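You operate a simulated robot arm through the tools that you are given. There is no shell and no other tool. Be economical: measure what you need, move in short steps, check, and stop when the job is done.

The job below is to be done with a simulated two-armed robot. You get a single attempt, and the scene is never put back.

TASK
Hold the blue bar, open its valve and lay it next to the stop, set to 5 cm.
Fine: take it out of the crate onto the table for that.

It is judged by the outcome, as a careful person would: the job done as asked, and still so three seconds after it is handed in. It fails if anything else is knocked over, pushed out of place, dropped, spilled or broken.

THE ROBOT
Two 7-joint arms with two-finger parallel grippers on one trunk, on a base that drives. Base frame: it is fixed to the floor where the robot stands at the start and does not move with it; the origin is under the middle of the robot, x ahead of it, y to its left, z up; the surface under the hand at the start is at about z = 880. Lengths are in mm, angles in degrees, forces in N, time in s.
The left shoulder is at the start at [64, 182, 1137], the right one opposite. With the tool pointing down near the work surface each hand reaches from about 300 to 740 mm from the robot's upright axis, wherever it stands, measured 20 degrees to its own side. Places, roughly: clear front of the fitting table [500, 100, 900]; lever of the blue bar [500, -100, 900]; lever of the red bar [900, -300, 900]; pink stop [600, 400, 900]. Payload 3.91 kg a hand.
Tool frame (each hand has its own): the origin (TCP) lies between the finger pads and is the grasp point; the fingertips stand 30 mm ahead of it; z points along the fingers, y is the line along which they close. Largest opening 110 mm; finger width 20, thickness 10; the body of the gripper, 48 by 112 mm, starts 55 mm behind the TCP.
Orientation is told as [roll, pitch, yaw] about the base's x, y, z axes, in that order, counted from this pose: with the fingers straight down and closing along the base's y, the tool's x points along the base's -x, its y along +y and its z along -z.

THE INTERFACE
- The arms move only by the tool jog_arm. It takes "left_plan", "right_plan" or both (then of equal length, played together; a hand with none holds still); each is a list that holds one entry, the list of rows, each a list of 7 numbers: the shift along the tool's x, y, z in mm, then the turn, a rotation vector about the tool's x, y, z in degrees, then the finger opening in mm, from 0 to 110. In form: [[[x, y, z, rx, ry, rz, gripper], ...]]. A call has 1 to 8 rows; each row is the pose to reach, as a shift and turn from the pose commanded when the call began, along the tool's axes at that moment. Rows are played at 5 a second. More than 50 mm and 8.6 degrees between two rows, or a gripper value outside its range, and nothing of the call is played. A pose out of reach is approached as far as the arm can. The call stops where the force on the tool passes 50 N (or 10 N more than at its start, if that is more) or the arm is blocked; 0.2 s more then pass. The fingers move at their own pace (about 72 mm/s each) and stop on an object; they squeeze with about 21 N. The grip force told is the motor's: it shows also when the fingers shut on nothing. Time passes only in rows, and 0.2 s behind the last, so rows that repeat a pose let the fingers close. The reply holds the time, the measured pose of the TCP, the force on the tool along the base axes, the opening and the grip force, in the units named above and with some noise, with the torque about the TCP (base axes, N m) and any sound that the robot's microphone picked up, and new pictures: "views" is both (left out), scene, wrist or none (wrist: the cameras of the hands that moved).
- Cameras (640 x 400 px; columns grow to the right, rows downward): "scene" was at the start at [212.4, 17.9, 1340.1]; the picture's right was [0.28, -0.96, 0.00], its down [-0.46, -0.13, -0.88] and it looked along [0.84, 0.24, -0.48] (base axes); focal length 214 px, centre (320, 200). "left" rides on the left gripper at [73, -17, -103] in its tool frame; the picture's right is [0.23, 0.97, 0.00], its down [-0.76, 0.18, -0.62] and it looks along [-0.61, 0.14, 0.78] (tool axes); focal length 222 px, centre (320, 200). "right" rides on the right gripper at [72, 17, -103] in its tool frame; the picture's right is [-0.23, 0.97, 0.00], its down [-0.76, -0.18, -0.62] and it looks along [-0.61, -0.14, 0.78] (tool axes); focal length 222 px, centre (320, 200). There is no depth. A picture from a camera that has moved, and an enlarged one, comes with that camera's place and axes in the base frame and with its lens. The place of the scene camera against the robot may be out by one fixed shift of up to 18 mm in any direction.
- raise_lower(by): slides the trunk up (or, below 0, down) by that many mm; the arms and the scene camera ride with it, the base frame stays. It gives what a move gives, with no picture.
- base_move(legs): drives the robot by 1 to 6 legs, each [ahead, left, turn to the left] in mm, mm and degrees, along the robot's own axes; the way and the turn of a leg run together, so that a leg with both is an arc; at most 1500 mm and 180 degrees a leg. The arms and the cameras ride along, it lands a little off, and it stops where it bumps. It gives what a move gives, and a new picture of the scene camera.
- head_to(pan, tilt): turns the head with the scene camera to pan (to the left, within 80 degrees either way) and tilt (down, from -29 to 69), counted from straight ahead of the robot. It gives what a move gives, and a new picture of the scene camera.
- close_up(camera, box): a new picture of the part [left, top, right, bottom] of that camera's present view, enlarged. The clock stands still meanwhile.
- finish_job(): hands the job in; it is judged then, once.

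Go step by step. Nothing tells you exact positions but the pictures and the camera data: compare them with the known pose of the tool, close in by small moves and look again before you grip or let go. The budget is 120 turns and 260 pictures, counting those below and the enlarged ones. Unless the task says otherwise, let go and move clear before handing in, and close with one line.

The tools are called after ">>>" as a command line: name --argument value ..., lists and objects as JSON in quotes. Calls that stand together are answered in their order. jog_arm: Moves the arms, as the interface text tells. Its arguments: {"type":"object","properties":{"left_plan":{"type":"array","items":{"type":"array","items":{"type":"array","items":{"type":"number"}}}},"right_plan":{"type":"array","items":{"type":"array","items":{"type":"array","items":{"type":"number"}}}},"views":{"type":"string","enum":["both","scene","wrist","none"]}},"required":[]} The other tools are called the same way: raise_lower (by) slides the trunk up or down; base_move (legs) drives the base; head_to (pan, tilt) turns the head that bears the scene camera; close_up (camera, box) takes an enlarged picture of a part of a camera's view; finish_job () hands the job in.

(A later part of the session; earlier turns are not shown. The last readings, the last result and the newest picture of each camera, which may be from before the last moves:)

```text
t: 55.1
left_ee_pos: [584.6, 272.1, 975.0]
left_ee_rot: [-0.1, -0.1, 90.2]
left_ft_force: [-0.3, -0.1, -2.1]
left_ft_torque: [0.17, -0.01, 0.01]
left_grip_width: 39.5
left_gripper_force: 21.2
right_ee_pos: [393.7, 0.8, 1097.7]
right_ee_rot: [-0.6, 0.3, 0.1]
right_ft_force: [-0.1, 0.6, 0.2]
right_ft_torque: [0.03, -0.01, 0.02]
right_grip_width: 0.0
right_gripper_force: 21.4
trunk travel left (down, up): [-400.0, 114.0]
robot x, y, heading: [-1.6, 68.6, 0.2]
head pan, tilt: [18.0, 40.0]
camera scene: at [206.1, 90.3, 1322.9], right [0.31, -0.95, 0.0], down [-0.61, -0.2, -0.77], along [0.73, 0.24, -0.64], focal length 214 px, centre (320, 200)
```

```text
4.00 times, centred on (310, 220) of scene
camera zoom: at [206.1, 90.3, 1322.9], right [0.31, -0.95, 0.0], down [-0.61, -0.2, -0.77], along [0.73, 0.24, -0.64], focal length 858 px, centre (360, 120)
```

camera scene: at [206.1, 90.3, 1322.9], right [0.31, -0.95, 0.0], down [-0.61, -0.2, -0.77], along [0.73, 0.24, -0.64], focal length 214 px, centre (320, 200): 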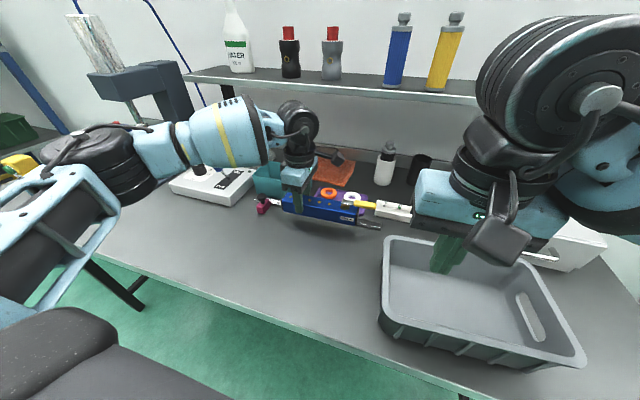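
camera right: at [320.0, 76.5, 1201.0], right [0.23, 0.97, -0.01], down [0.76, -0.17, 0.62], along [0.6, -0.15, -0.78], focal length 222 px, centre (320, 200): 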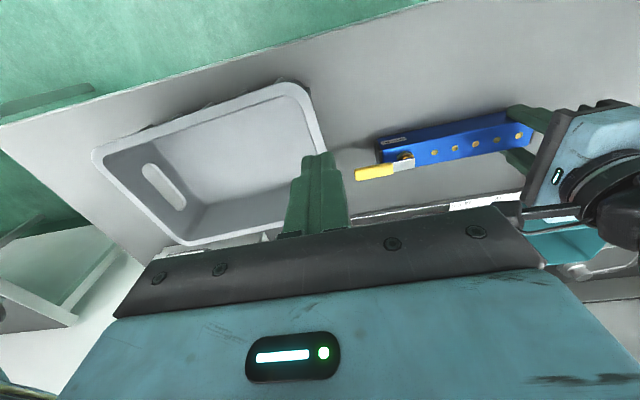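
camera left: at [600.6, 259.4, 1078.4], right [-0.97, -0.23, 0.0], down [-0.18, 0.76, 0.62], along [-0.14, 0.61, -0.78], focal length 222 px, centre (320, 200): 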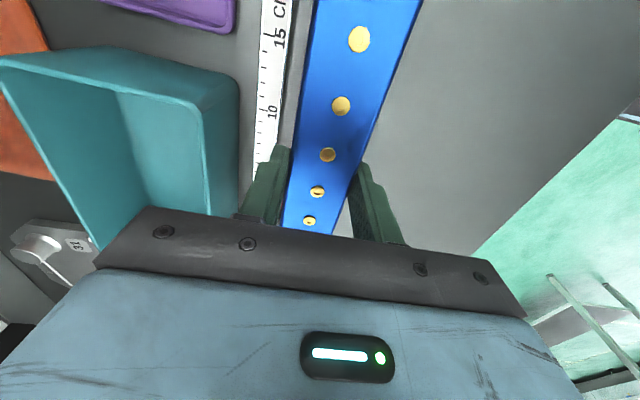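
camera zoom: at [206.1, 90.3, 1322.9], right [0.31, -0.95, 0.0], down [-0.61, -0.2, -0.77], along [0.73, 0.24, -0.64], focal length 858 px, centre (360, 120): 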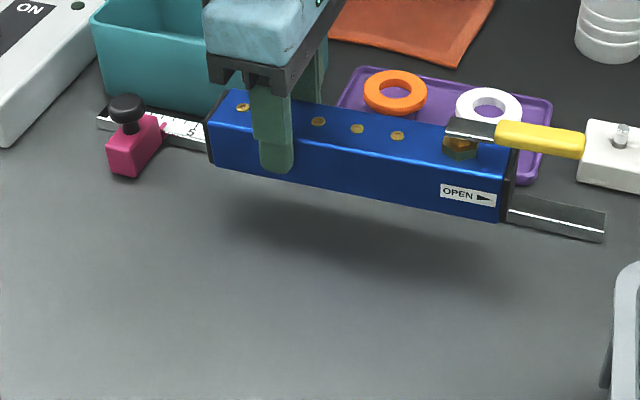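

The bar is clear of the stop. I'll shift it 4 mm off the rule and set it down here.

>>> jog_arm --left_plan '[[[0, 4, 20, 0, 0, 0, 25], [0, 4, 40, 0, 0, 0, 25], [0, 4, 47, 0, 0, 0, 25], [0, 4, 50, 0, 0, 0, 25], [0, 4, 50, 0, 0, 0, 25]]]' --views "wrist"

>>> close_up --camera "scene" --box '[230, 170, 390, 270]'

```text
t: 56.3
left_ee_pos: [578.3, 272.3, 926.1]
left_ee_rot: [-0.2, 0.0, 90.2]
left_ft_force: [0.7, -2.4, 12.3]
left_ft_torque: [0.09, 0.22, 0.03]
left_grip_width: 39.5
left_gripper_force: 21.4
right_ee_pos: [393.0, -0.4, 1098.2]
right_ee_rot: [-0.5, 0.1, 0.1]
right_ft_force: [0.3, 0.1, -0.1]
right_ft_torque: [0.02, -0.02, 0.01]
right_grip_width: 0.3
right_gripper_force: 20.1
trunk travel left (down, up): [-400.0, 114.0]
robot x, y, heading: [0.6, 67.9, -0.1]
head pan, tilt: [18.0, 40.0]
camera left: at [595.7, 199.3, 1030.3], right [-0.97, -0.23, 0.0], down [-0.18, 0.76, 0.62], along [-0.14, 0.61, -0.78], focal length 222 px, centre (320, 200)
```

left: 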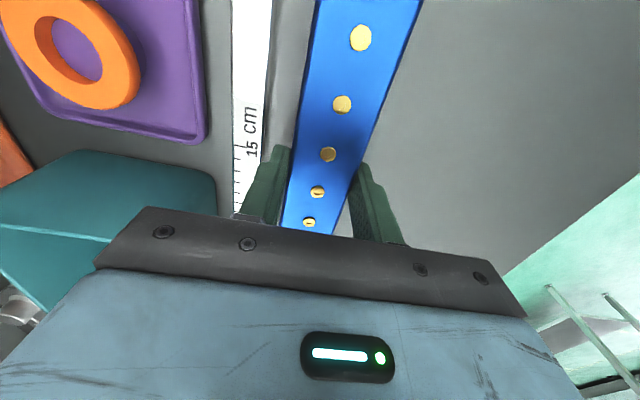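

```text
4.00 times, centred on (310, 220) of scene
camera zoom: at [205.0, 89.7, 1323.2], right [0.31, -0.95, 0.0], down [-0.61, -0.2, -0.77], along [0.73, 0.24, -0.64], focal length 858 px, centre (360, 120)
```

zoom: 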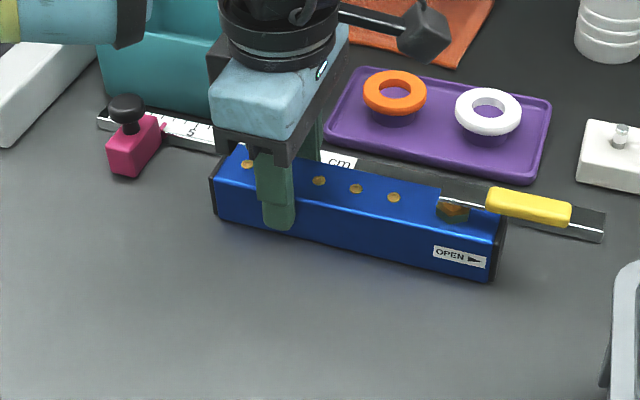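

The bar rests flat beside the rule. I'll release it, rise, and swing the left hand back toward yaw 0 to reset the stop.

>>> jog_arm --left_plan '[[[0, 0, -1, 0, 0, 0, 46], [0, 0, -1, 0, 0, 0, 48], [0, 0, -45, 0, 0, 0, 48], [0, 0, -90, 0, 0, 0, 48], [-25, 0, -110, 0, 0, 8, 60], [-50, 0, -110, 0, 0, 16, 60], [-75, 0, -110, 0, 0, 24, 60], [-100, 0, -110, 0, 0, 32, 60]]]' --views "none"

>>> jog_arm --left_plan '[[[0, 0, 0, 0, 0, 8, 60], [0, 0, 0, 0, 0, 16, 60], [0, 0, 0, 0, 0, 24, 60], [0, 0, 0, 0, 0, 32, 60], [0, 0, 0, 0, 0, 40, 60], [0, 0, 0, 0, 0, 48, 60], [0, 0, 0, 0, 0, 56, 60], [0, 0, 0, 0, 0, 58, 60]]]' --views "both"

```text
t: 58.1
left_ee_pos: [579.6, 375.1, 1033.8]
left_ee_rot: [0.0, 0.1, 58.2]
left_ft_force: [-0.3, 0.6, -0.3]
left_ft_torque: [-0.01, -0.02, -0.01]
left_grip_width: 59.9
left_gripper_force: 0.0
right_ee_pos: [392.9, 0.3, 1097.2]
right_ee_rot: [-0.5, 0.1, 0.2]
right_ft_force: [-0.3, 0.0, 0.4]
right_ft_torque: [0.0, -0.01, 0.0]
right_grip_width: 0.0
right_gripper_force: 21.2
trunk travel left (down, up): [-400.0, 114.0]
robot x, y, heading: [0.8, 72.0, 0.3]
head pan, tilt: [18.0, 40.0]
```

```text
t: 59.9
left_ee_pos: [578.3, 371.1, 1034.5]
left_ee_rot: [-0.1, 0.0, 0.2]
left_ft_force: [0.3, -0.2, 0.6]
left_ft_torque: [0.01, 0.04, -0.01]
left_grip_width: 59.9
left_gripper_force: 0.1
right_ee_pos: [393.8, 2.3, 1097.8]
right_ee_rot: [-0.5, 0.1, 0.1]
right_ft_force: [-0.1, -1.5, 0.4]
right_ft_torque: [-0.03, 0.0, 0.03]
right_grip_width: 0.0
right_gripper_force: 20.5
trunk travel left (down, up): [-400.0, 114.0]
robot x, y, heading: [-2.2, 74.5, 0.1]
head pan, tilt: [18.0, 40.0]
camera scene: at [205.9, 90.4, 1322.9], right [0.31, -0.95, 0.0], down [-0.61, -0.2, -0.77], along [0.73, 0.24, -0.64], focal length 214 px, centre (320, 200)
camera left: at [506.5, 354.2, 1138.8], right [-0.23, 0.97, 0.0], down [0.76, 0.18, 0.62], along [0.61, 0.14, -0.78], focal length 222 px, centre (320, 200)
```

scene: 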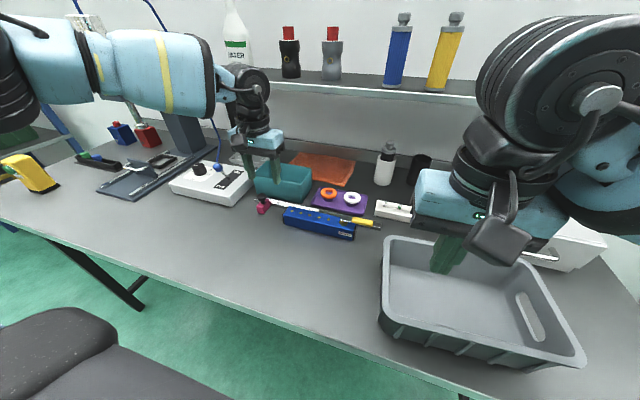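
left: 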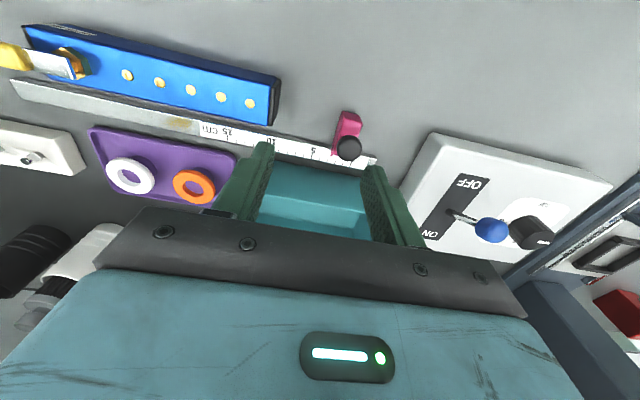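

>>> close_up --camera "left" --box '[290, 100, 386, 180]'

>>> close_up --camera "left" --box '[0, 10, 290, 160]'

```text
5.00 times, centred on (338, 140) of left
camera zoom: at [506.5, 354.2, 1138.8], right [-0.23, 0.97, 0.0], down [0.76, 0.18, 0.62], along [0.61, 0.14, -0.78], focal length 1111 px, centre (230, 500)
```

zoom: 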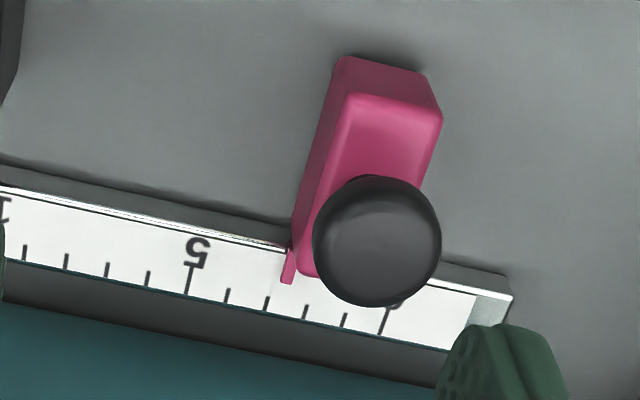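

```text
2.21 times, centred on (145, 85) of left
camera zoom: at [506.5, 354.2, 1138.8], right [-0.23, 0.97, 0.0], down [0.76, 0.18, 0.62], along [0.61, 0.14, -0.78], focal length 490 px, centre (706, 454)
```

zoom: 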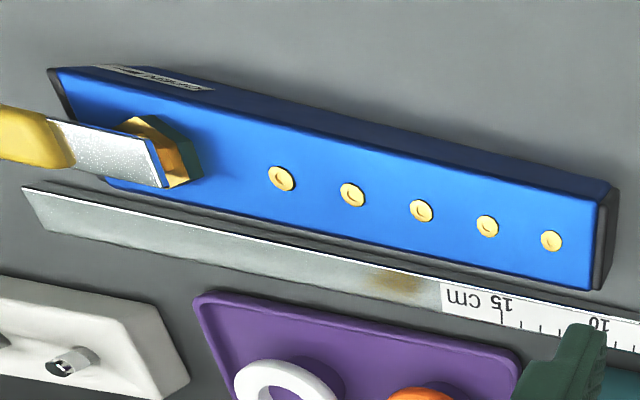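

The stop now reads about 2.56 cm, with its knob near (593.5, 403.5). I'll go down over it, grip and move it 24.4 mm.

>>> jog_arm --left_plan '[[[-10, 20, 30, 0, 0, 0, 50], [-15.5, 32.5, 60, 0, 0, 0, 50], [-15.5, 32.5, 85, 0, 0, 0, 50], [-15.5, 32.5, 103, 0, 0, 0, 50]]]' --views "none"

>>> close_up --camera "left" --box '[240, 110, 400, 220]'

```text
t: 60.9
left_ee_pos: [592.5, 403.8, 931.6]
left_ee_rot: [0.0, -0.1, 0.2]
left_ft_force: [0.1, 0.0, -0.3]
left_ft_torque: [0.02, 0.0, 0.0]
left_grip_width: 50.2
left_gripper_force: 0.0
right_ee_pos: [393.9, 1.4, 1097.0]
right_ee_rot: [-0.5, 0.2, 0.1]
right_ft_force: [0.9, 0.0, 0.0]
right_ft_torque: [0.02, -0.03, 0.01]
right_grip_width: 0.0
right_gripper_force: 21.0
trunk travel left (down, up): [-400.0, 114.0]
robot x, y, heading: [-2.2, 69.7, 0.2]
head pan, tilt: [18.0, 40.0]
```

```text
3.64 times, centred on (320, 165) of left
camera zoom: at [521.0, 386.2, 1036.1], right [-0.23, 0.97, 0.0], down [0.76, 0.18, 0.62], along [0.61, 0.14, -0.78], focal length 808 px, centre (320, 327)
```

zoom: 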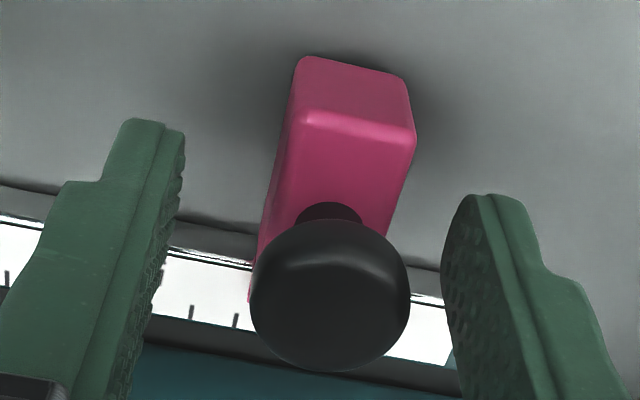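

>>> jog_arm --left_plan '[[[0, 0, 0, 0, 0, 0, 30], [0, 0, 0, 0, 0, 0, 15], [0, 0, 0, 0, 0, 0, 15], [0, -8, 0, 0, 0, 0, 15], [0, -16, 0, 0, 0, 0, 15], [0, -24.2, 0, 0, 0, 0, 15], [0, -24.2, 0, 0, 0, 0, 15]]]' --views "none"

>>> jog_arm --left_plan '[[[0, 0, 0, 0, 0, 0, 40], [0, 0, 0, 0, 0, 0, 50], [0, 0, -40, 0, 0, 0, 50], [0, 0, -80, 0, 0, 0, 60], [20, 0, -110, 0, 0, 0, 60]]]' --views "none"

>>> close_up --camera "left" --box '[262, 130, 342, 180]'

```text
t: 62.5
left_ee_pos: [593.5, 381.7, 931.3]
left_ee_rot: [0.1, 0.0, 0.2]
left_ft_force: [-2.2, 1.9, 0.2]
left_ft_torque: [-0.02, -0.34, 0.16]
left_grip_width: 25.1
left_gripper_force: 45.5
right_ee_pos: [393.5, 0.2, 1097.7]
right_ee_rot: [-0.5, 0.1, 0.1]
right_ft_force: [-0.3, 0.4, -0.1]
right_ft_torque: [-0.03, -0.04, -0.01]
right_grip_width: 0.0
right_gripper_force: 20.6
trunk travel left (down, up): [-400.0, 114.0]
robot x, y, heading: [2.5, 68.2, 0.0]
head pan, tilt: [18.0, 40.0]
```

```text
t: 63.7
left_ee_pos: [573.6, 382.5, 1045.3]
left_ee_rot: [0.0, -0.1, 0.2]
left_ft_force: [-0.5, 0.7, 0.1]
left_ft_torque: [-0.03, -0.04, -0.01]
left_grip_width: 59.9
left_gripper_force: 0.1
right_ee_pos: [392.9, 0.1, 1097.6]
right_ee_rot: [-0.5, 0.1, 0.0]
right_ft_force: [-0.7, 0.4, -0.6]
right_ft_torque: [0.0, -0.01, 0.0]
right_grip_width: 0.0
right_gripper_force: 21.0
trunk travel left (down, up): [-400.0, 114.0]
robot x, y, heading: [0.4, 69.4, 0.1]
head pan, tilt: [18.0, 40.0]
```

```text
8.00 times, centred on (302, 155) of left
camera zoom: at [501.8, 365.0, 1148.5], right [-0.23, 0.97, 0.0], down [0.76, 0.18, 0.62], along [0.61, 0.14, -0.78], focal length 1777 px, centre (464, 560)
```

zoom: 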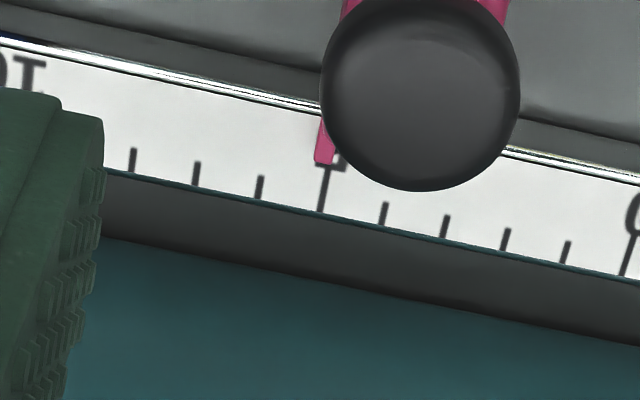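

The stop is back at 5 cm, within about half a millimetre. The bar's left end is at y≈323 and the stop's face at y≈371. I'll swing the left hand back to yaw 90 over the bar to move it up beside the stop.

>>> jog_arm --left_plan '[[[0, 0, -10, 0, 0, -8, 60], [0, -10, -10, 0, 0, -16, 60], [0, -25, -10, 0, 0, -24, 60], [0, -40, -10, 0, 0, -32, 60], [0, -55, -10, 0, 0, -40, 60], [0, -70, -10, 0, 0, -48, 60], [-3, -85, -10, 0, 0, -56, 60], [-5, -100, -10, 0, 0, -64, 60]]]' --views "none"

>>> jog_arm --left_plan '[[[0, 0, 0, 0, 0, -8, 56], [0, 0, 10, 0, 0, -16, 56], [0, 0, 25, 0, 0, -22, 52], [0, 0, 45, 0, 0, -26, 52]]]' --views "both"

```text
t: 65.5
left_ee_pos: [581.5, 281.2, 1050.7]
left_ee_rot: [-0.1, 0.0, 64.5]
left_ft_force: [0.7, -0.2, -1.2]
left_ft_torque: [-0.02, 0.01, -0.01]
left_grip_width: 60.2
left_gripper_force: 0.0
right_ee_pos: [394.5, -0.0, 1097.3]
right_ee_rot: [-0.5, 0.2, 0.0]
right_ft_force: [-0.1, -0.3, -0.3]
right_ft_torque: [-0.02, 0.01, 0.0]
right_grip_width: 0.0
right_gripper_force: 20.9
trunk travel left (down, up): [-400.0, 114.0]
robot x, y, heading: [5.7, 69.7, 0.2]
head pan, tilt: [18.0, 40.0]
```

```text
t: 66.5
left_ee_pos: [579.9, 281.5, 1007.8]
left_ee_rot: [0.0, 0.0, 90.3]
left_ft_force: [0.0, -1.0, -0.2]
left_ft_torque: [0.0, -0.01, 0.01]
left_grip_width: 52.0
left_gripper_force: 0.2
right_ee_pos: [393.8, 2.3, 1098.2]
right_ee_rot: [-0.5, 0.2, 0.0]
right_ft_force: [0.3, -0.5, -0.1]
right_ft_torque: [0.0, -0.01, 0.0]
right_grip_width: 0.1
right_gripper_force: 21.3
trunk travel left (down, up): [-400.0, 114.0]
robot x, y, heading: [-3.0, 70.2, 0.2]
head pan, tilt: [18.0, 40.0]
camera scene: at [206.3, 90.5, 1322.9], right [0.31, -0.95, 0.0], down [-0.61, -0.2, -0.77], along [0.73, 0.24, -0.64], focal length 214 px, centre (320, 200)
camera left: at [598.1, 208.6, 1112.0], right [-0.97, -0.23, 0.0], down [-0.18, 0.76, 0.62], along [-0.14, 0.61, -0.78], focal length 222 px, centre (320, 200)
```

scene: 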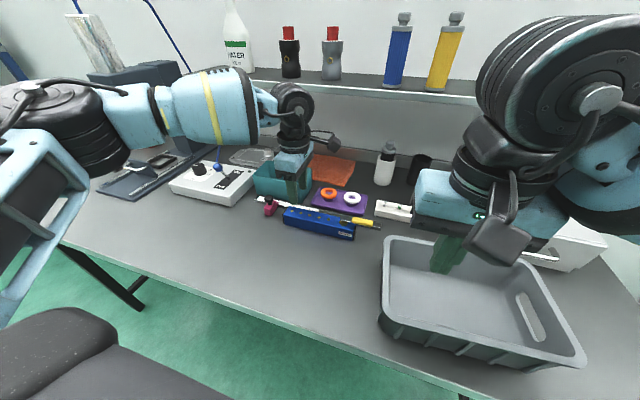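
left: 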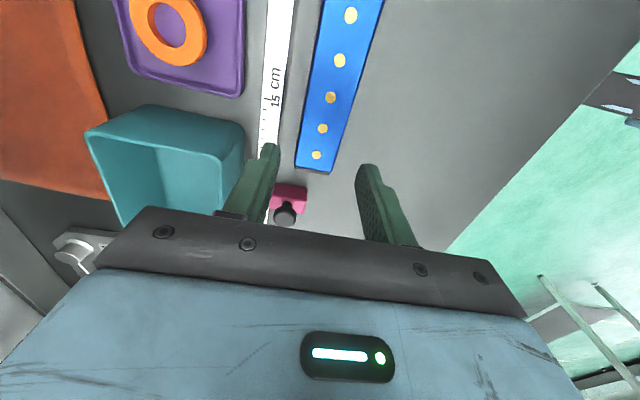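

The bar is centred under the hand at x≈579. I'll lower, grip and lift it 12 mm.

>>> jog_arm --left_plan '[[[0, 1, 40, 0, 0, 0, 48], [0, 1, 65, 0, 0, 0, 48], [0, 1, 82, 0, 0, 0, 48], [0, 1, 82, 0, 0, 0, 30], [0, 1, 82, 0, 0, 0, 25], [0, 1, 82, 0, 0, 0, 25], [0, 1, 76, 0, 0, 0, 25], [0, 1, 68, 0, 0, 0, 25]]]' --views "none"

>>> jog_arm --left_plan '[[[-10, 0, 0, 0, 0, 0, 25], [-20, 0, 0, 0, 0, 0, 25], [-30, 0, 0, 0, 0, 0, 25], [-38, 0, 0, 0, 0, 0, 25], [-38, 0, 0, 0, 0, 0, 25]]]' --views "both"

>>> close_up --camera "scene" --box '[235, 180, 315, 240]'

```text
t: 68.3
left_ee_pos: [579.2, 282.5, 938.4]
left_ee_rot: [0.1, -0.1, 90.3]
left_ft_force: [0.6, 0.0, -2.1]
left_ft_torque: [0.14, 0.0, -0.01]
left_grip_width: 39.8
left_gripper_force: 21.0
right_ee_pos: [394.6, 0.1, 1098.3]
right_ee_rot: [-0.4, 0.1, 0.1]
right_ft_force: [0.2, 0.8, -0.2]
right_ft_torque: [0.0, -0.01, 0.01]
right_grip_width: 0.0
right_gripper_force: 20.7
trunk travel left (down, up): [-400.0, 114.0]
robot x, y, heading: [2.1, 73.7, 0.1]
head pan, tilt: [18.0, 40.0]
```

```text
t: 69.5
left_ee_pos: [578.2, 319.6, 938.6]
left_ee_rot: [0.0, 0.0, 90.2]
left_ft_force: [-0.9, -0.9, -2.8]
left_ft_torque: [0.18, 0.0, -0.01]
left_grip_width: 39.7
left_gripper_force: 20.7
right_ee_pos: [393.6, 0.5, 1097.7]
right_ee_rot: [-0.5, 0.2, 0.2]
right_ft_force: [0.7, -0.4, 0.5]
right_ft_torque: [0.03, 0.01, 0.0]
right_grip_width: 0.0
right_gripper_force: 20.6
trunk travel left (down, up): [-400.0, 114.0]
robot x, y, heading: [2.8, 68.9, 0.1]
head pan, tilt: [18.0, 40.0]
camera scene: at [206.2, 90.4, 1322.9], right [0.31, -0.95, 0.0], down [-0.61, -0.2, -0.77], along [0.73, 0.24, -0.64], focal length 214 px, centre (320, 200)
camera left: at [595.3, 245.9, 1042.4], right [-0.97, -0.23, 0.0], down [-0.18, 0.76, 0.62], along [-0.14, 0.61, -0.78], focal length 222 px, centre (320, 200)
```

scene: 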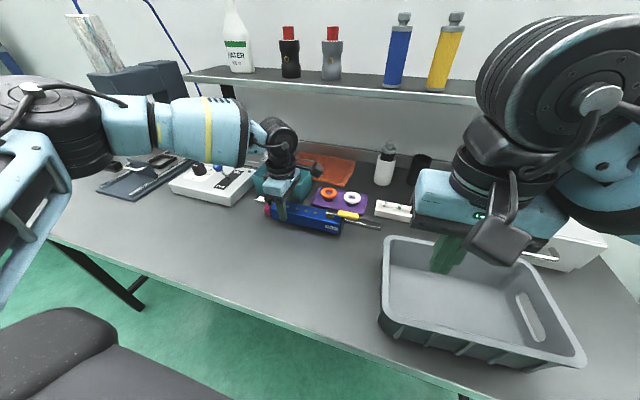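
left: 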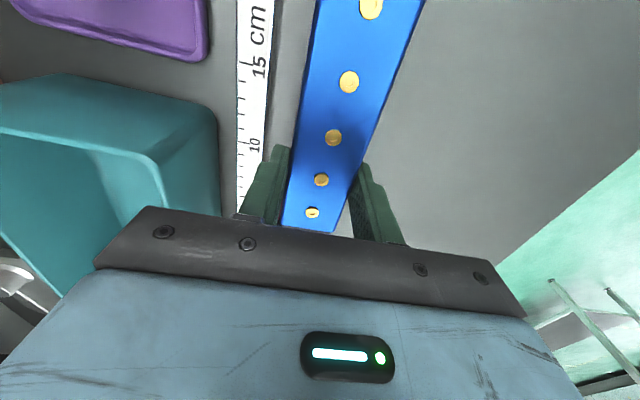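

```text
6.67 times, centred on (275, 210) of scene
camera zoom: at [206.2, 90.4, 1322.9], right [0.31, -0.95, 0.0], down [-0.61, -0.2, -0.77], along [0.73, 0.24, -0.64], focal length 1430 px, centre (620, 133)
```

zoom: 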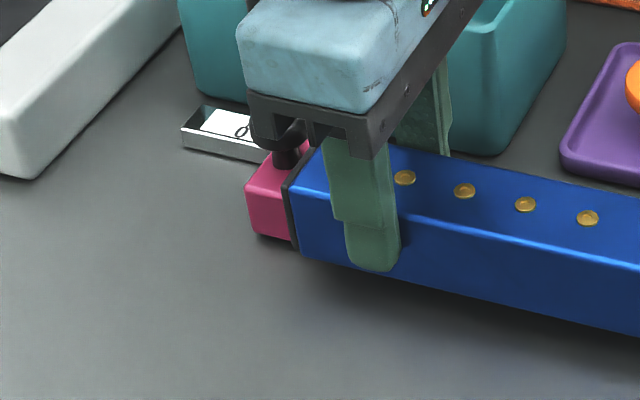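

The bar's end is about 10 mm from the stop's face. I'll lower it almost to the table and look at the gap.

>>> jog_arm --left_plan '[[[0, 0, 6, 0, 0, 0, 25], [0, 0, 10, 0, 0, 0, 25], [0, 0, 10, 0, 0, 0, 25]]]' --views "none"

>>> close_up --camera "scene" --box '[255, 190, 303, 225]'

```text
t: 70.3
left_ee_pos: [579.5, 319.2, 928.3]
left_ee_rot: [-0.1, 0.0, 90.3]
left_ft_force: [0.8, 0.1, -2.4]
left_ft_torque: [0.14, 0.0, 0.01]
left_grip_width: 39.8
left_gripper_force: 20.5
right_ee_pos: [391.8, 1.1, 1096.9]
right_ee_rot: [-0.5, 0.3, 0.2]
right_ft_force: [-1.1, 0.1, -0.1]
right_ft_torque: [-0.03, -0.02, -0.02]
right_grip_width: 0.0
right_gripper_force: 21.4
trunk travel left (down, up): [-400.0, 114.0]
robot x, y, heading: [3.8, 73.3, -0.1]
head pan, tilt: [18.0, 40.0]
```

```text
11.43 times, centred on (279, 208) of scene
camera zoom: at [206.1, 90.5, 1322.9], right [0.31, -0.95, 0.0], down [-0.61, -0.2, -0.77], along [0.73, 0.24, -0.64], focal length 2451 px, centre (789, 114)
```

zoom: 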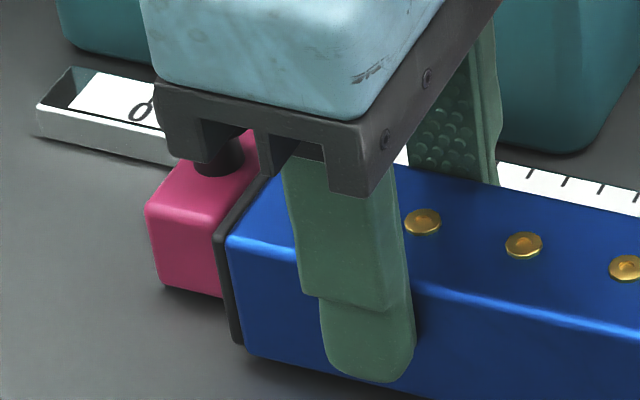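

The gap is about 8 mm. I'll move 5 mm closer and set the bar down.

>>> jog_arm --left_plan '[[[-2.5, 0, 0, 0, 0, 0, 25], [-5, 0, 0, 0, 0, 0, 25], [-5, 0, 2, 0, 0, 0, 25], [-5, 0, 4, 0, 0, 0, 25], [-5, 0, 4, 0, 0, 0, 25]]]' --views "none"

>>> close_up --camera "scene" --box '[255, 190, 303, 225]'

```text
t: 71.5
left_ee_pos: [577.7, 324.5, 924.4]
left_ee_rot: [-0.1, 0.0, 90.3]
left_ft_force: [0.1, 0.2, -0.3]
left_ft_torque: [-0.12, 0.02, 0.03]
left_grip_width: 39.8
left_gripper_force: 20.9
right_ee_pos: [393.1, -0.1, 1097.0]
right_ee_rot: [-0.6, 0.1, 0.2]
right_ft_force: [-0.2, -0.2, -0.1]
right_ft_torque: [0.0, -0.03, 0.02]
right_grip_width: 0.0
right_gripper_force: 21.0
trunk travel left (down, up): [-400.0, 114.0]
robot x, y, heading: [-3.6, 74.2, 0.2]
head pan, tilt: [18.0, 40.0]
```

```text
11.43 times, centred on (279, 208) of scene
camera zoom: at [206.0, 90.5, 1322.9], right [0.31, -0.95, 0.0], down [-0.61, -0.2, -0.77], along [0.73, 0.24, -0.64], focal length 2451 px, centre (789, 114)
```

zoom: 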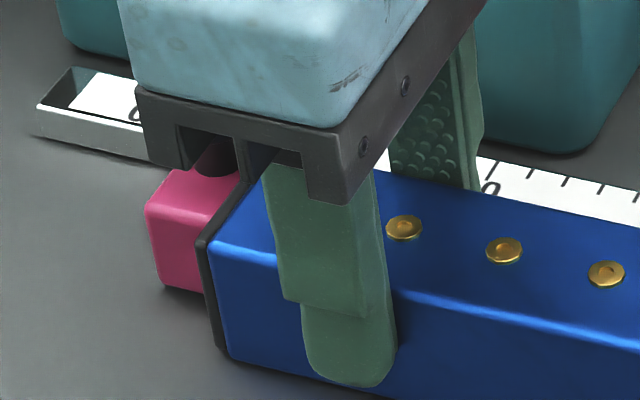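

The stop hasn't moved. I'll lower the last millimetre, release and rise clear.

>>> jog_arm --left_plan '[[[0, 0, 1.5, 0, 0, 0, 25], [0, 0, 1.5, 0, 0, 0, 25]]]' --views "none"

>>> jog_arm --left_plan '[[[0, 0, 0, 0, 0, 0, 44], [0, 0, 0, 0, 0, 0, 47], [0, 0, 0, 0, 0, 0, 47], [0, 0, -30, 0, 0, 0, 47], [0, 0, -70, 0, 0, 0, 47], [0, 0, -110, 0, 0, 0, 47], [0, 30, -130, 0, 0, 0, 47], [0, 60, -140, 0, 0, 0, 47]]]' --views "both"

>>> close_up --camera "scene" --box '[240, 185, 400, 255]'

>>> close_up --camera "left" --box '[180, 60, 340, 220]'

```text
t: 72.1
left_ee_pos: [578.2, 323.3, 925.3]
left_ee_rot: [-0.2, 0.0, 90.2]
left_ft_force: [0.8, 3.7, 9.1]
left_ft_torque: [-0.29, 0.19, -0.06]
left_grip_width: 39.4
left_gripper_force: 21.2
right_ee_pos: [392.5, 0.4, 1099.5]
right_ee_rot: [-0.4, 0.0, 0.1]
right_ft_force: [0.7, -0.5, 0.0]
right_ft_torque: [0.04, 0.0, 0.01]
right_grip_width: 0.0
right_gripper_force: 20.6
trunk travel left (down, up): [-400.0, 114.0]
robot x, y, heading: [-2.7, 74.9, 0.3]
head pan, tilt: [18.0, 40.0]
```

```text
t: 73.9
left_ee_pos: [519.7, 322.8, 1066.9]
left_ee_rot: [0.1, 0.0, 90.2]
left_ft_force: [0.3, 0.2, 0.1]
left_ft_torque: [0.0, -0.02, 0.01]
left_grip_width: 47.0
left_gripper_force: 0.0
right_ee_pos: [392.1, 0.2, 1098.3]
right_ee_rot: [-0.5, 0.0, 0.1]
right_ft_force: [0.0, 0.6, -0.4]
right_ft_torque: [0.0, -0.01, -0.05]
right_grip_width: 0.1
right_gripper_force: 20.6
trunk travel left (down, up): [-400.0, 114.0]
robot x, y, heading: [-3.3, 73.8, 0.1]
head pan, tilt: [18.0, 40.0]
camera scene: at [205.3, 90.4, 1323.0], right [0.31, -0.95, 0.0], down [-0.61, -0.2, -0.77], along [0.73, 0.24, -0.64], focal length 214 px, centre (320, 200)
camera left: at [536.4, 249.6, 1170.4], right [-0.97, -0.23, 0.0], down [-0.18, 0.76, 0.62], along [-0.14, 0.61, -0.78], focal length 222 px, centre (320, 200)
```

scene: 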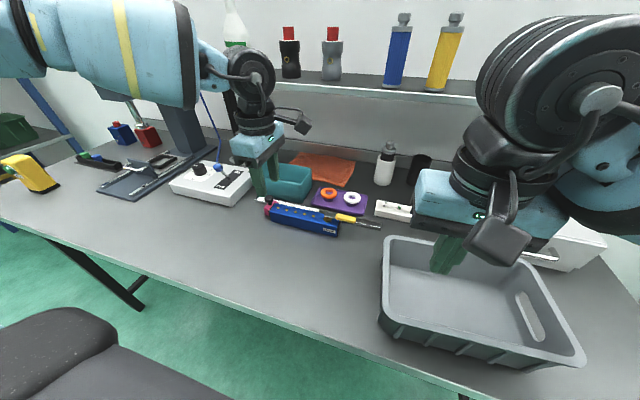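
left: 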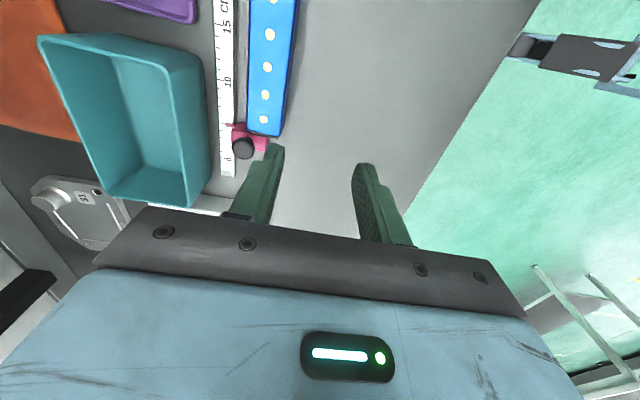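

```text
4.00 times, centred on (320, 220) of scene
camera zoom: at [205.3, 90.4, 1323.0], right [0.31, -0.95, 0.0], down [-0.61, -0.2, -0.77], along [0.73, 0.24, -0.64], focal length 858 px, centre (320, 120)
```

zoom: 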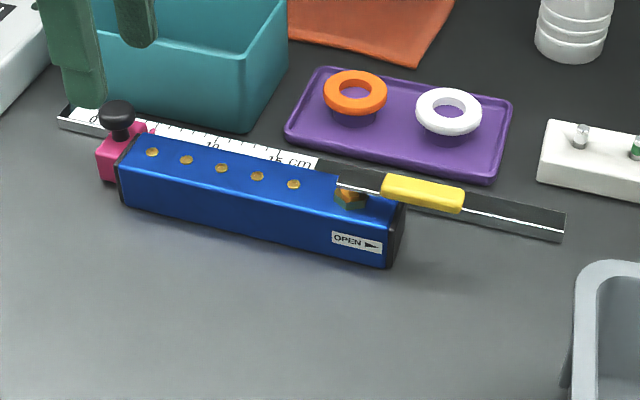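

```text
2.50 times, centred on (260, 140) of left
camera zoom: at [536.4, 249.6, 1170.4], right [-0.97, -0.23, 0.0], down [-0.18, 0.76, 0.62], along [-0.14, 0.61, -0.78], focal length 555 px, centre (470, 350)
```

zoom: 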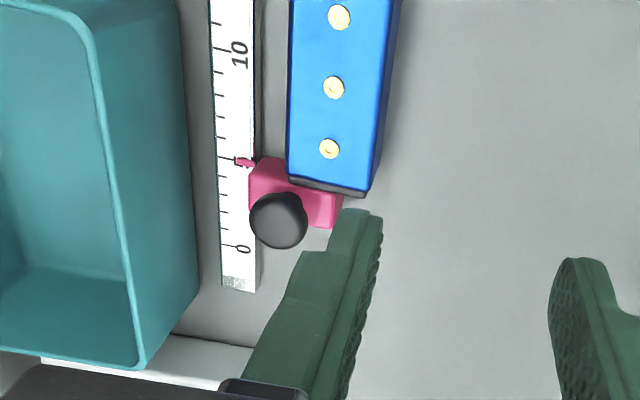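

The bar is laid beside the stop. I'll verify the pointer still reads 5 cm.

>>> close_up --camera "left" --box '[205, 95, 285, 165]'

>>> close_up --camera "scene" --box '[250, 190, 306, 230]'

```text
5.71 times, centred on (245, 130) of left
camera zoom: at [536.4, 249.6, 1170.4], right [-0.97, -0.23, 0.0], down [-0.18, 0.76, 0.62], along [-0.14, 0.61, -0.78], focal length 1269 px, centre (749, 600)
```

zoom: 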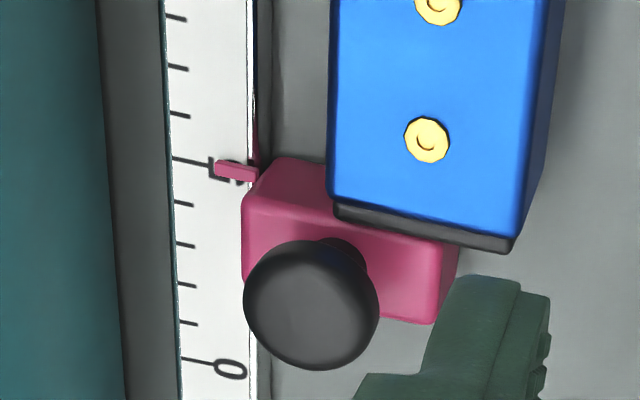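

```text
10.00 times, centred on (278, 210) of scene
camera zoom: at [205.3, 90.4, 1323.0], right [0.31, -0.95, 0.0], down [-0.61, -0.2, -0.77], along [0.73, 0.24, -0.64], focal length 2145 px, centre (740, 100)
```

zoom: 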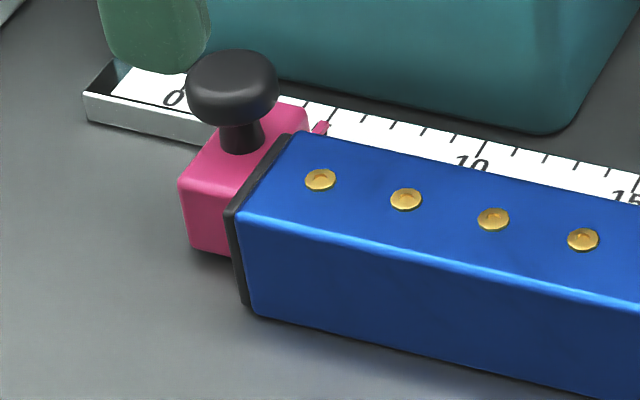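

The pointer still reads 5.0, allowing for parallax, and the bar with its valve open lies right beside the stop. The crate was nudged earlier, so I'll return to the starting viewpoint to compare its place with the first picture.

>>> jog_arm --left_plan '[[[0, 20, -30, 0, 0, 0, 60], [0, 50, -60, 0, 0, 0, 60], [0, 80, -90, 0, 0, 0, 60], [0, 110, -110, 0, 0, 0, 60]]]' --right_plan '[[[0, 0, -30, 0, 0, 0, 20], [20, 0, -60, 0, 0, 0, 20], [40, 0, -90, 0, 0, 0, 20], [50, 0, -120, 0, 0, 0, 20]]]' --views "none"

>>> base_move --legs '[[0, -70, 0]]'

>>> head_to --pan 16.2 --tilt 28.9

>>> close_up --camera "scene" --box '[320, 260, 544, 400]'

```text
t: 74.9
left_ee_pos: [406.1, 320.3, 1174.6]
left_ee_rot: [-0.1, 0.1, 90.1]
left_ft_force: [-0.3, 0.4, 0.3]
left_ft_torque: [-0.02, -0.02, -0.01]
left_grip_width: 60.1
left_gripper_force: 0.1
right_ee_pos: [341.9, 1.5, 1220.8]
right_ee_rot: [-0.6, 0.2, 0.0]
right_ft_force: [-0.2, 0.4, 0.1]
right_ft_torque: [-0.03, -0.03, -0.01]
right_grip_width: 20.1
right_gripper_force: 0.2
trunk travel left (down, up): [-400.0, 114.0]
robot x, y, heading: [1.1, 71.6, -0.1]
head pan, tilt: [18.0, 40.0]
```

```text
t: 76.2
left_ee_pos: [408.6, 250.2, 1173.4]
left_ee_rot: [0.0, -0.1, 90.0]
left_ft_force: [0.4, 0.4, 0.1]
left_ft_torque: [0.01, 0.0, 0.02]
left_grip_width: 59.9
left_gripper_force: 0.2
right_ee_pos: [342.6, -70.0, 1222.6]
right_ee_rot: [-0.5, 0.2, 0.1]
right_ft_force: [-0.4, -0.4, 0.9]
right_ft_torque: [0.0, -0.02, -0.02]
right_grip_width: 20.1
right_gripper_force: 0.0
trunk travel left (down, up): [-400.0, 114.0]
robot x, y, heading: [1.9, -1.3, 0.2]
head pan, tilt: [18.0, 40.0]
camera scene: at [207.3, 19.2, 1325.5], right [0.31, -0.95, 0.0], down [-0.59, -0.19, -0.78], along [0.75, 0.24, -0.62], focal length 214 px, centre (320, 200)
```

scene: 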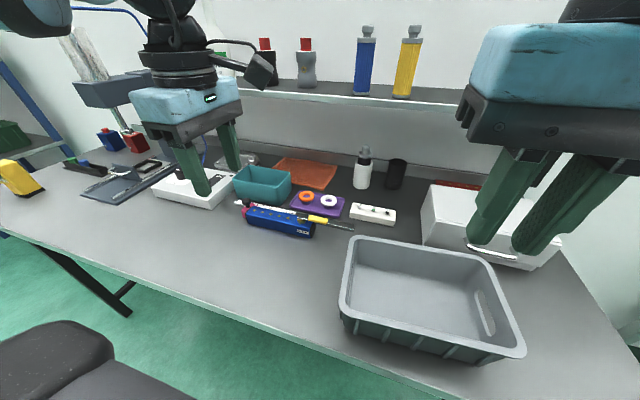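

```text
t: 77.0
left_ee_pos: [408.1, 251.0, 1173.5]
left_ee_rot: [0.0, -0.1, 90.1]
left_ft_force: [0.3, 0.1, -0.4]
left_ft_torque: [0.0, 0.0, 0.01]
left_grip_width: 60.0
left_gripper_force: 0.0
right_ee_pos: [343.6, -71.1, 1222.6]
right_ee_rot: [-0.5, 0.2, 0.1]
right_ft_force: [0.1, 0.2, 0.0]
right_ft_torque: [0.03, 0.0, 0.0]
right_grip_width: 19.9
right_gripper_force: 0.0
trunk travel left (down, up): [-400.0, 114.0]
robot x, y, heading: [-0.3, 1.7, 0.1]
head pan, tilt: [16.2, 28.9]
camera scene: at [212.5, 18.2, 1340.0], right [0.28, -0.96, 0.0], down [-0.46, -0.14, -0.88], along [0.84, 0.24, -0.48], focal length 214 px, centre (320, 200)
```

scene: 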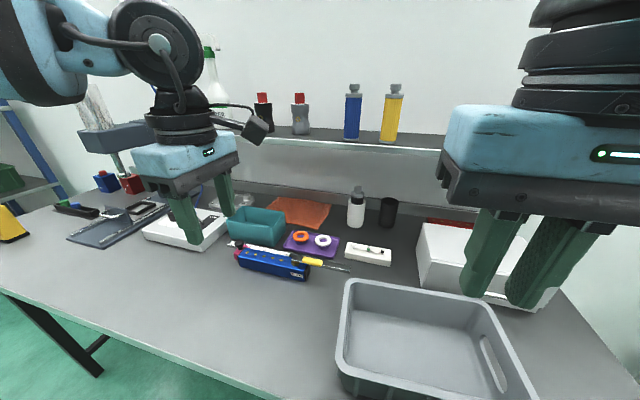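

```text
2.86 times, centred on (432, 330) of scene
camera zoom: at [212.5, 18.2, 1340.0], right [0.28, -0.96, 0.0], down [-0.46, -0.14, -0.88], along [0.84, 0.24, -0.48], focal length 613 px, centre (0, -171)
```

zoom: 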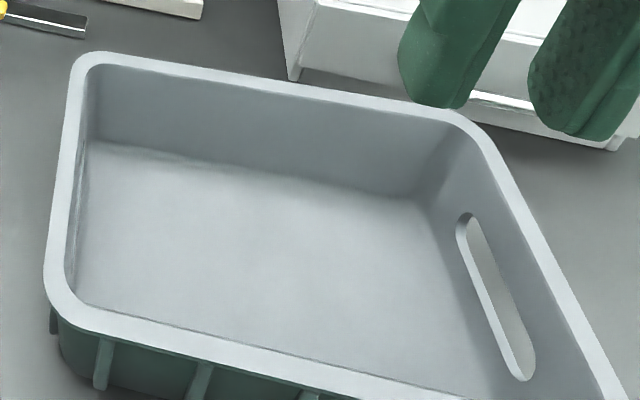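

From the same viewpoint, the rule and white cabinet match the first picture exactly, but the crate sits about 14 mm too far right, with no turn. I'll push it back gently from inside its left wall with closed right fingers.

>>> jog_arm --right_plan '[[[-23, 12, 38, 0, 0, 0, 0], [-46, 24, 76, 0, 0, 0, 0], [-69, 36, 114, 0, 0, 0, 0], [-92, 48, 152, 0, 0, 0, 0], [-114, 55, 190, 0, 0, 0, 0], [-114, 55, 230, 0, 0, 0, 0], [-114, 55, 275, 0, 0, 0, 0]]]' --views "both"

>>> close_up --camera "scene" --box '[320, 260, 544, 400]'

```text
t: 78.6
left_ee_pos: [408.2, 250.3, 1173.9]
left_ee_rot: [0.0, 0.0, 90.0]
left_ft_force: [0.2, 0.4, 1.0]
left_ft_torque: [-0.01, -0.01, 0.02]
left_grip_width: 59.9
left_gripper_force: 0.1
right_ee_pos: [455.3, -17.2, 944.2]
right_ee_rot: [-0.4, 0.1, 0.0]
right_ft_force: [-0.1, 0.8, 0.0]
right_ft_torque: [0.01, -0.03, 0.0]
right_grip_width: 0.4
right_gripper_force: 21.1
trunk travel left (down, up): [-400.0, 114.0]
robot x, y, heading: [-0.1, 0.3, 0.1]
head pan, tilt: [16.2, 28.9]
camera scene: at [212.9, 18.1, 1340.0], right [0.28, -0.96, 0.0], down [-0.46, -0.14, -0.88], along [0.84, 0.24, -0.48], focal length 214 px, centre (320, 200)
camera right: at [381.9, 1.2, 1047.1], right [0.23, 0.97, -0.01], down [0.76, -0.17, 0.62], along [0.6, -0.15, -0.78], focal length 222 px, centre (320, 200)
```

scene: 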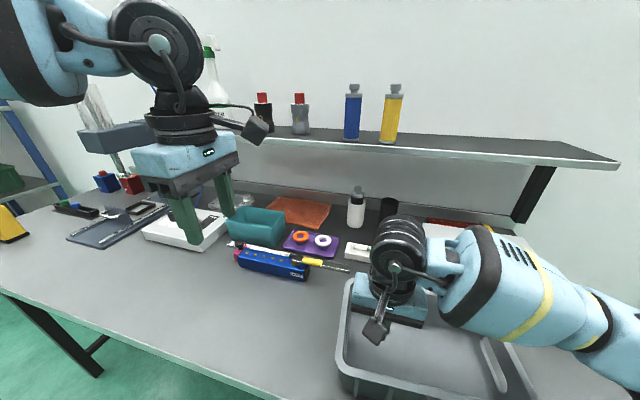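
right: 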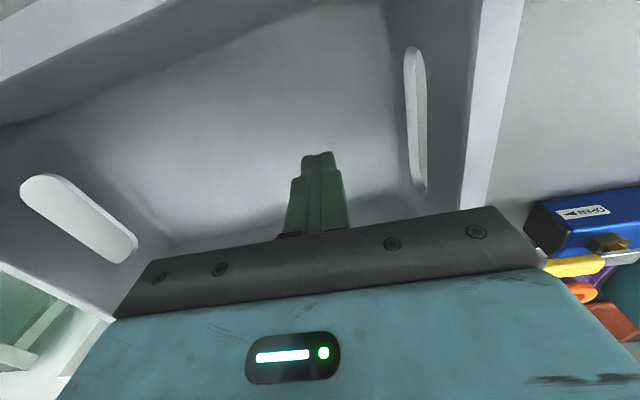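

```text
2.86 times, centred on (432, 330) of scene
camera zoom: at [212.9, 18.1, 1340.0], right [0.28, -0.96, 0.0], down [-0.46, -0.14, -0.88], along [0.84, 0.24, -0.48], focal length 613 px, centre (0, -171)
```

zoom: 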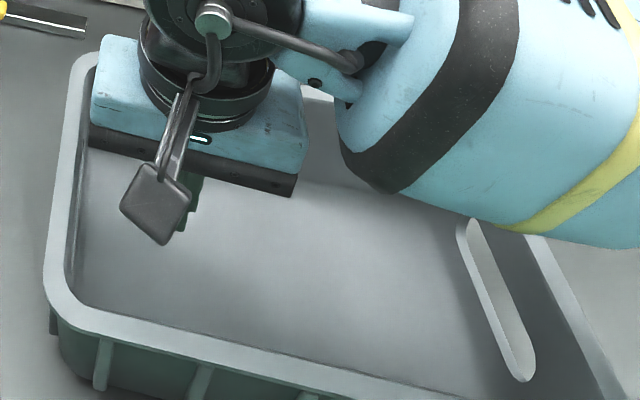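

The fingers are inside with no contact. I'll move toward the left wall until I feel it.

>>> jog_arm --right_plan '[[[0, 8, 0, 0, 0, 0, 0], [0, 14, 0, 0, 0, 0, 0], [0, 20, 0, 0, 0, 0, 0]]]' --views "wrist"

```text
t: 79.4
left_ee_pos: [408.1, 250.1, 1173.5]
left_ee_rot: [0.0, -0.1, 90.1]
left_ft_force: [-0.5, -0.4, -0.6]
left_ft_torque: [-0.02, 0.0, 0.0]
left_grip_width: 60.0
left_gripper_force: 0.1
right_ee_pos: [455.9, 3.6, 944.7]
right_ee_rot: [-0.4, 0.1, 0.1]
right_ft_force: [-0.2, 0.0, 0.4]
right_ft_torque: [-0.01, -0.01, 0.0]
right_grip_width: 0.0
right_gripper_force: 21.2
trunk travel left (down, up): [-400.0, 114.0]
robot x, y, heading: [-0.6, 2.2, -0.1]
head pan, tilt: [16.2, 28.9]
camera right: at [382.8, 20.9, 1048.4], right [0.23, 0.97, -0.01], down [0.76, -0.17, 0.62], along [0.6, -0.15, -0.78], focal length 222 px, centre (320, 200)
```

right: 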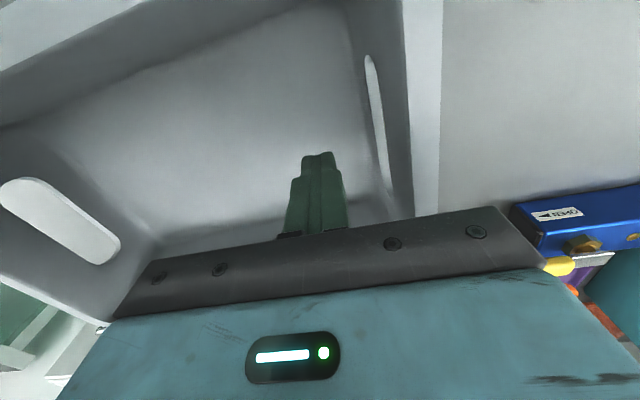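

>>> jog_arm --right_plan '[[[0, 5, 0, 0, 0, 0, 0], [0, 10, 0, 0, 0, 0, 0], [0, 14, 0, 0, 0, 0, 0]]]' --views "wrist"

>>> close_up --camera "scene" --box '[320, 260, 544, 400]'

```text
t: 80.2
left_ee_pos: [408.2, 249.2, 1172.4]
left_ee_rot: [0.0, 0.0, 90.1]
left_ft_force: [0.0, -0.8, 0.2]
left_ft_torque: [0.02, -0.01, 0.02]
left_grip_width: 60.0
left_gripper_force: 0.0
right_ee_pos: [455.6, 16.0, 945.6]
right_ee_rot: [-0.6, 0.3, 0.0]
right_ft_force: [0.1, 0.7, -0.7]
right_ft_torque: [0.01, 0.01, 0.01]
right_grip_width: 0.1
right_gripper_force: 21.0
trunk travel left (down, up): [-400.0, 114.0]
robot x, y, heading: [1.4, 2.4, 0.0]
head pan, tilt: [16.2, 28.9]
camera right: at [383.2, 34.8, 1048.8], right [0.23, 0.97, -0.01], down [0.76, -0.17, 0.62], along [0.6, -0.15, -0.78], focal length 222 px, centre (320, 200)
```

right: 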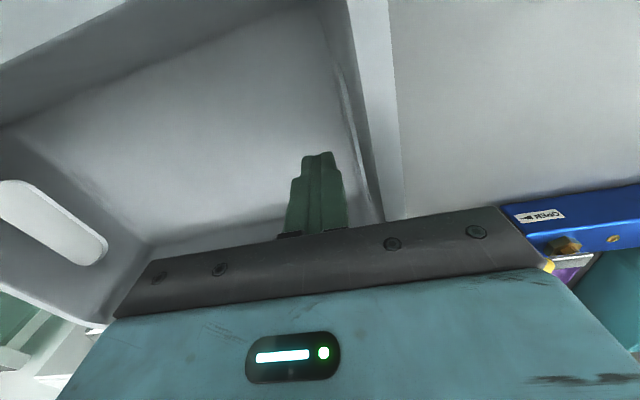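

```text
2.86 times, centred on (432, 330) of scene
camera zoom: at [212.5, 18.4, 1340.0], right [0.28, -0.96, 0.0], down [-0.46, -0.14, -0.88], along [0.84, 0.24, -0.48], focal length 613 px, centre (0, -171)
```

zoom: 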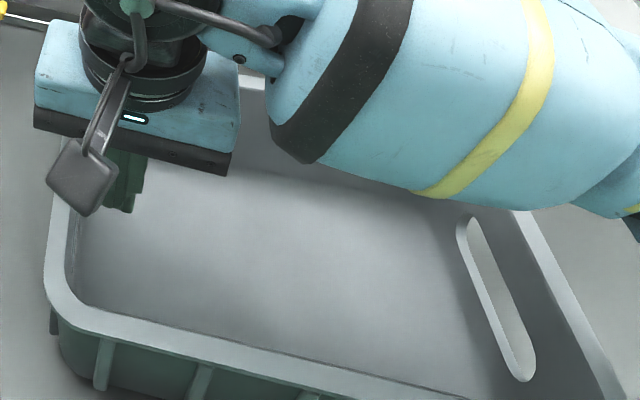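

>>> jog_arm --right_plan '[[[0, 3, 0, 0, 0, 0, 0], [0, 6, 0, 0, 0, 0, 0], [0, 9, 0, 0, 0, 0, 0]]]' --views "none"

>>> close_up --camera "scene" --box '[320, 260, 544, 400]'

```text
t: 81.0
left_ee_pos: [407.8, 249.5, 1173.7]
left_ee_rot: [0.0, 0.0, 90.1]
left_ft_force: [0.3, -0.1, 0.6]
left_ft_torque: [0.02, 0.0, -0.01]
left_grip_width: 60.1
left_gripper_force: 0.0
right_ee_pos: [456.2, 24.5, 945.7]
right_ee_rot: [-0.5, 0.2, -0.1]
right_ft_force: [-0.3, 0.3, -1.2]
right_ft_torque: [0.01, 0.0, 0.0]
right_grip_width: 0.0
right_gripper_force: 20.8
trunk travel left (down, up): [-400.0, 114.0]
robot x, y, heading: [5.8, 1.4, -0.3]
head pan, tilt: [16.2, 28.9]
```

```text
2.86 times, centred on (432, 330) of scene
camera zoom: at [212.5, 18.3, 1340.0], right [0.28, -0.96, 0.0], down [-0.46, -0.14, -0.88], along [0.84, 0.24, -0.48], focal length 613 px, centre (0, -171)
```

zoom: 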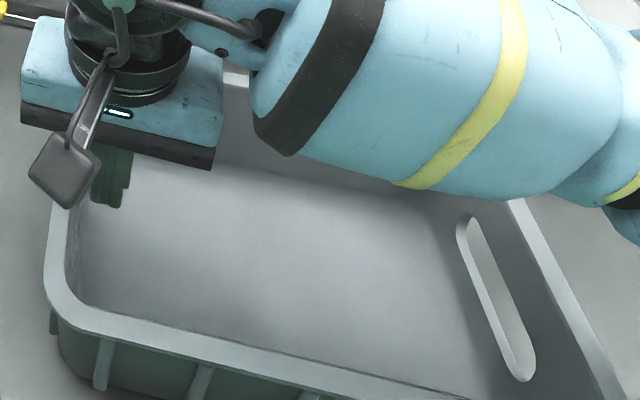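

>>> jog_arm --right_plan '[[[0, 3, 0, 0, 0, 0, 0], [0, 6, 0, 0, 0, 0, 0], [0, 8, 0, 0, 0, 0, 0]]]' --views "none"

>>> close_up --camera "scene" --box '[320, 260, 544, 400]'

```text
t: 81.8
left_ee_pos: [408.5, 249.2, 1174.9]
left_ee_rot: [0.0, 0.0, 90.1]
left_ft_force: [0.8, 0.6, -0.2]
left_ft_torque: [0.0, -0.03, 0.0]
left_grip_width: 59.9
left_gripper_force: 0.0
right_ee_pos: [457.9, 31.6, 945.6]
right_ee_rot: [-0.4, 0.2, -0.2]
right_ft_force: [0.9, -1.9, 1.1]
right_ft_torque: [0.03, 0.03, 0.0]
right_grip_width: 0.0
right_gripper_force: 21.1
trunk travel left (down, up): [-400.0, 114.0]
robot x, y, heading: [-0.2, 1.0, -0.2]
head pan, tilt: [16.2, 28.9]
```

```text
2.86 times, centred on (432, 330) of scene
camera zoom: at [212.5, 18.0, 1340.0], right [0.28, -0.96, 0.0], down [-0.46, -0.14, -0.88], along [0.84, 0.24, -0.48], focal length 613 px, centre (0, -171)
```

zoom: 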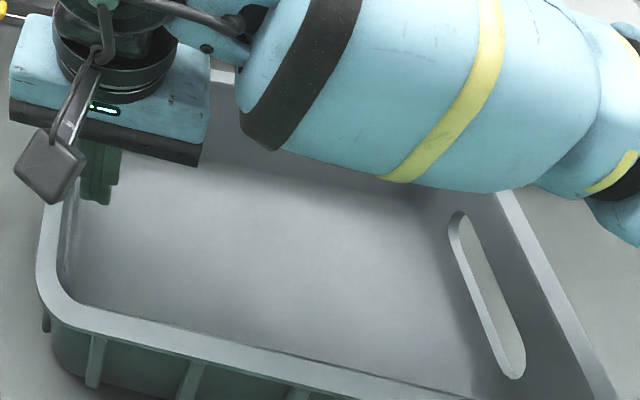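

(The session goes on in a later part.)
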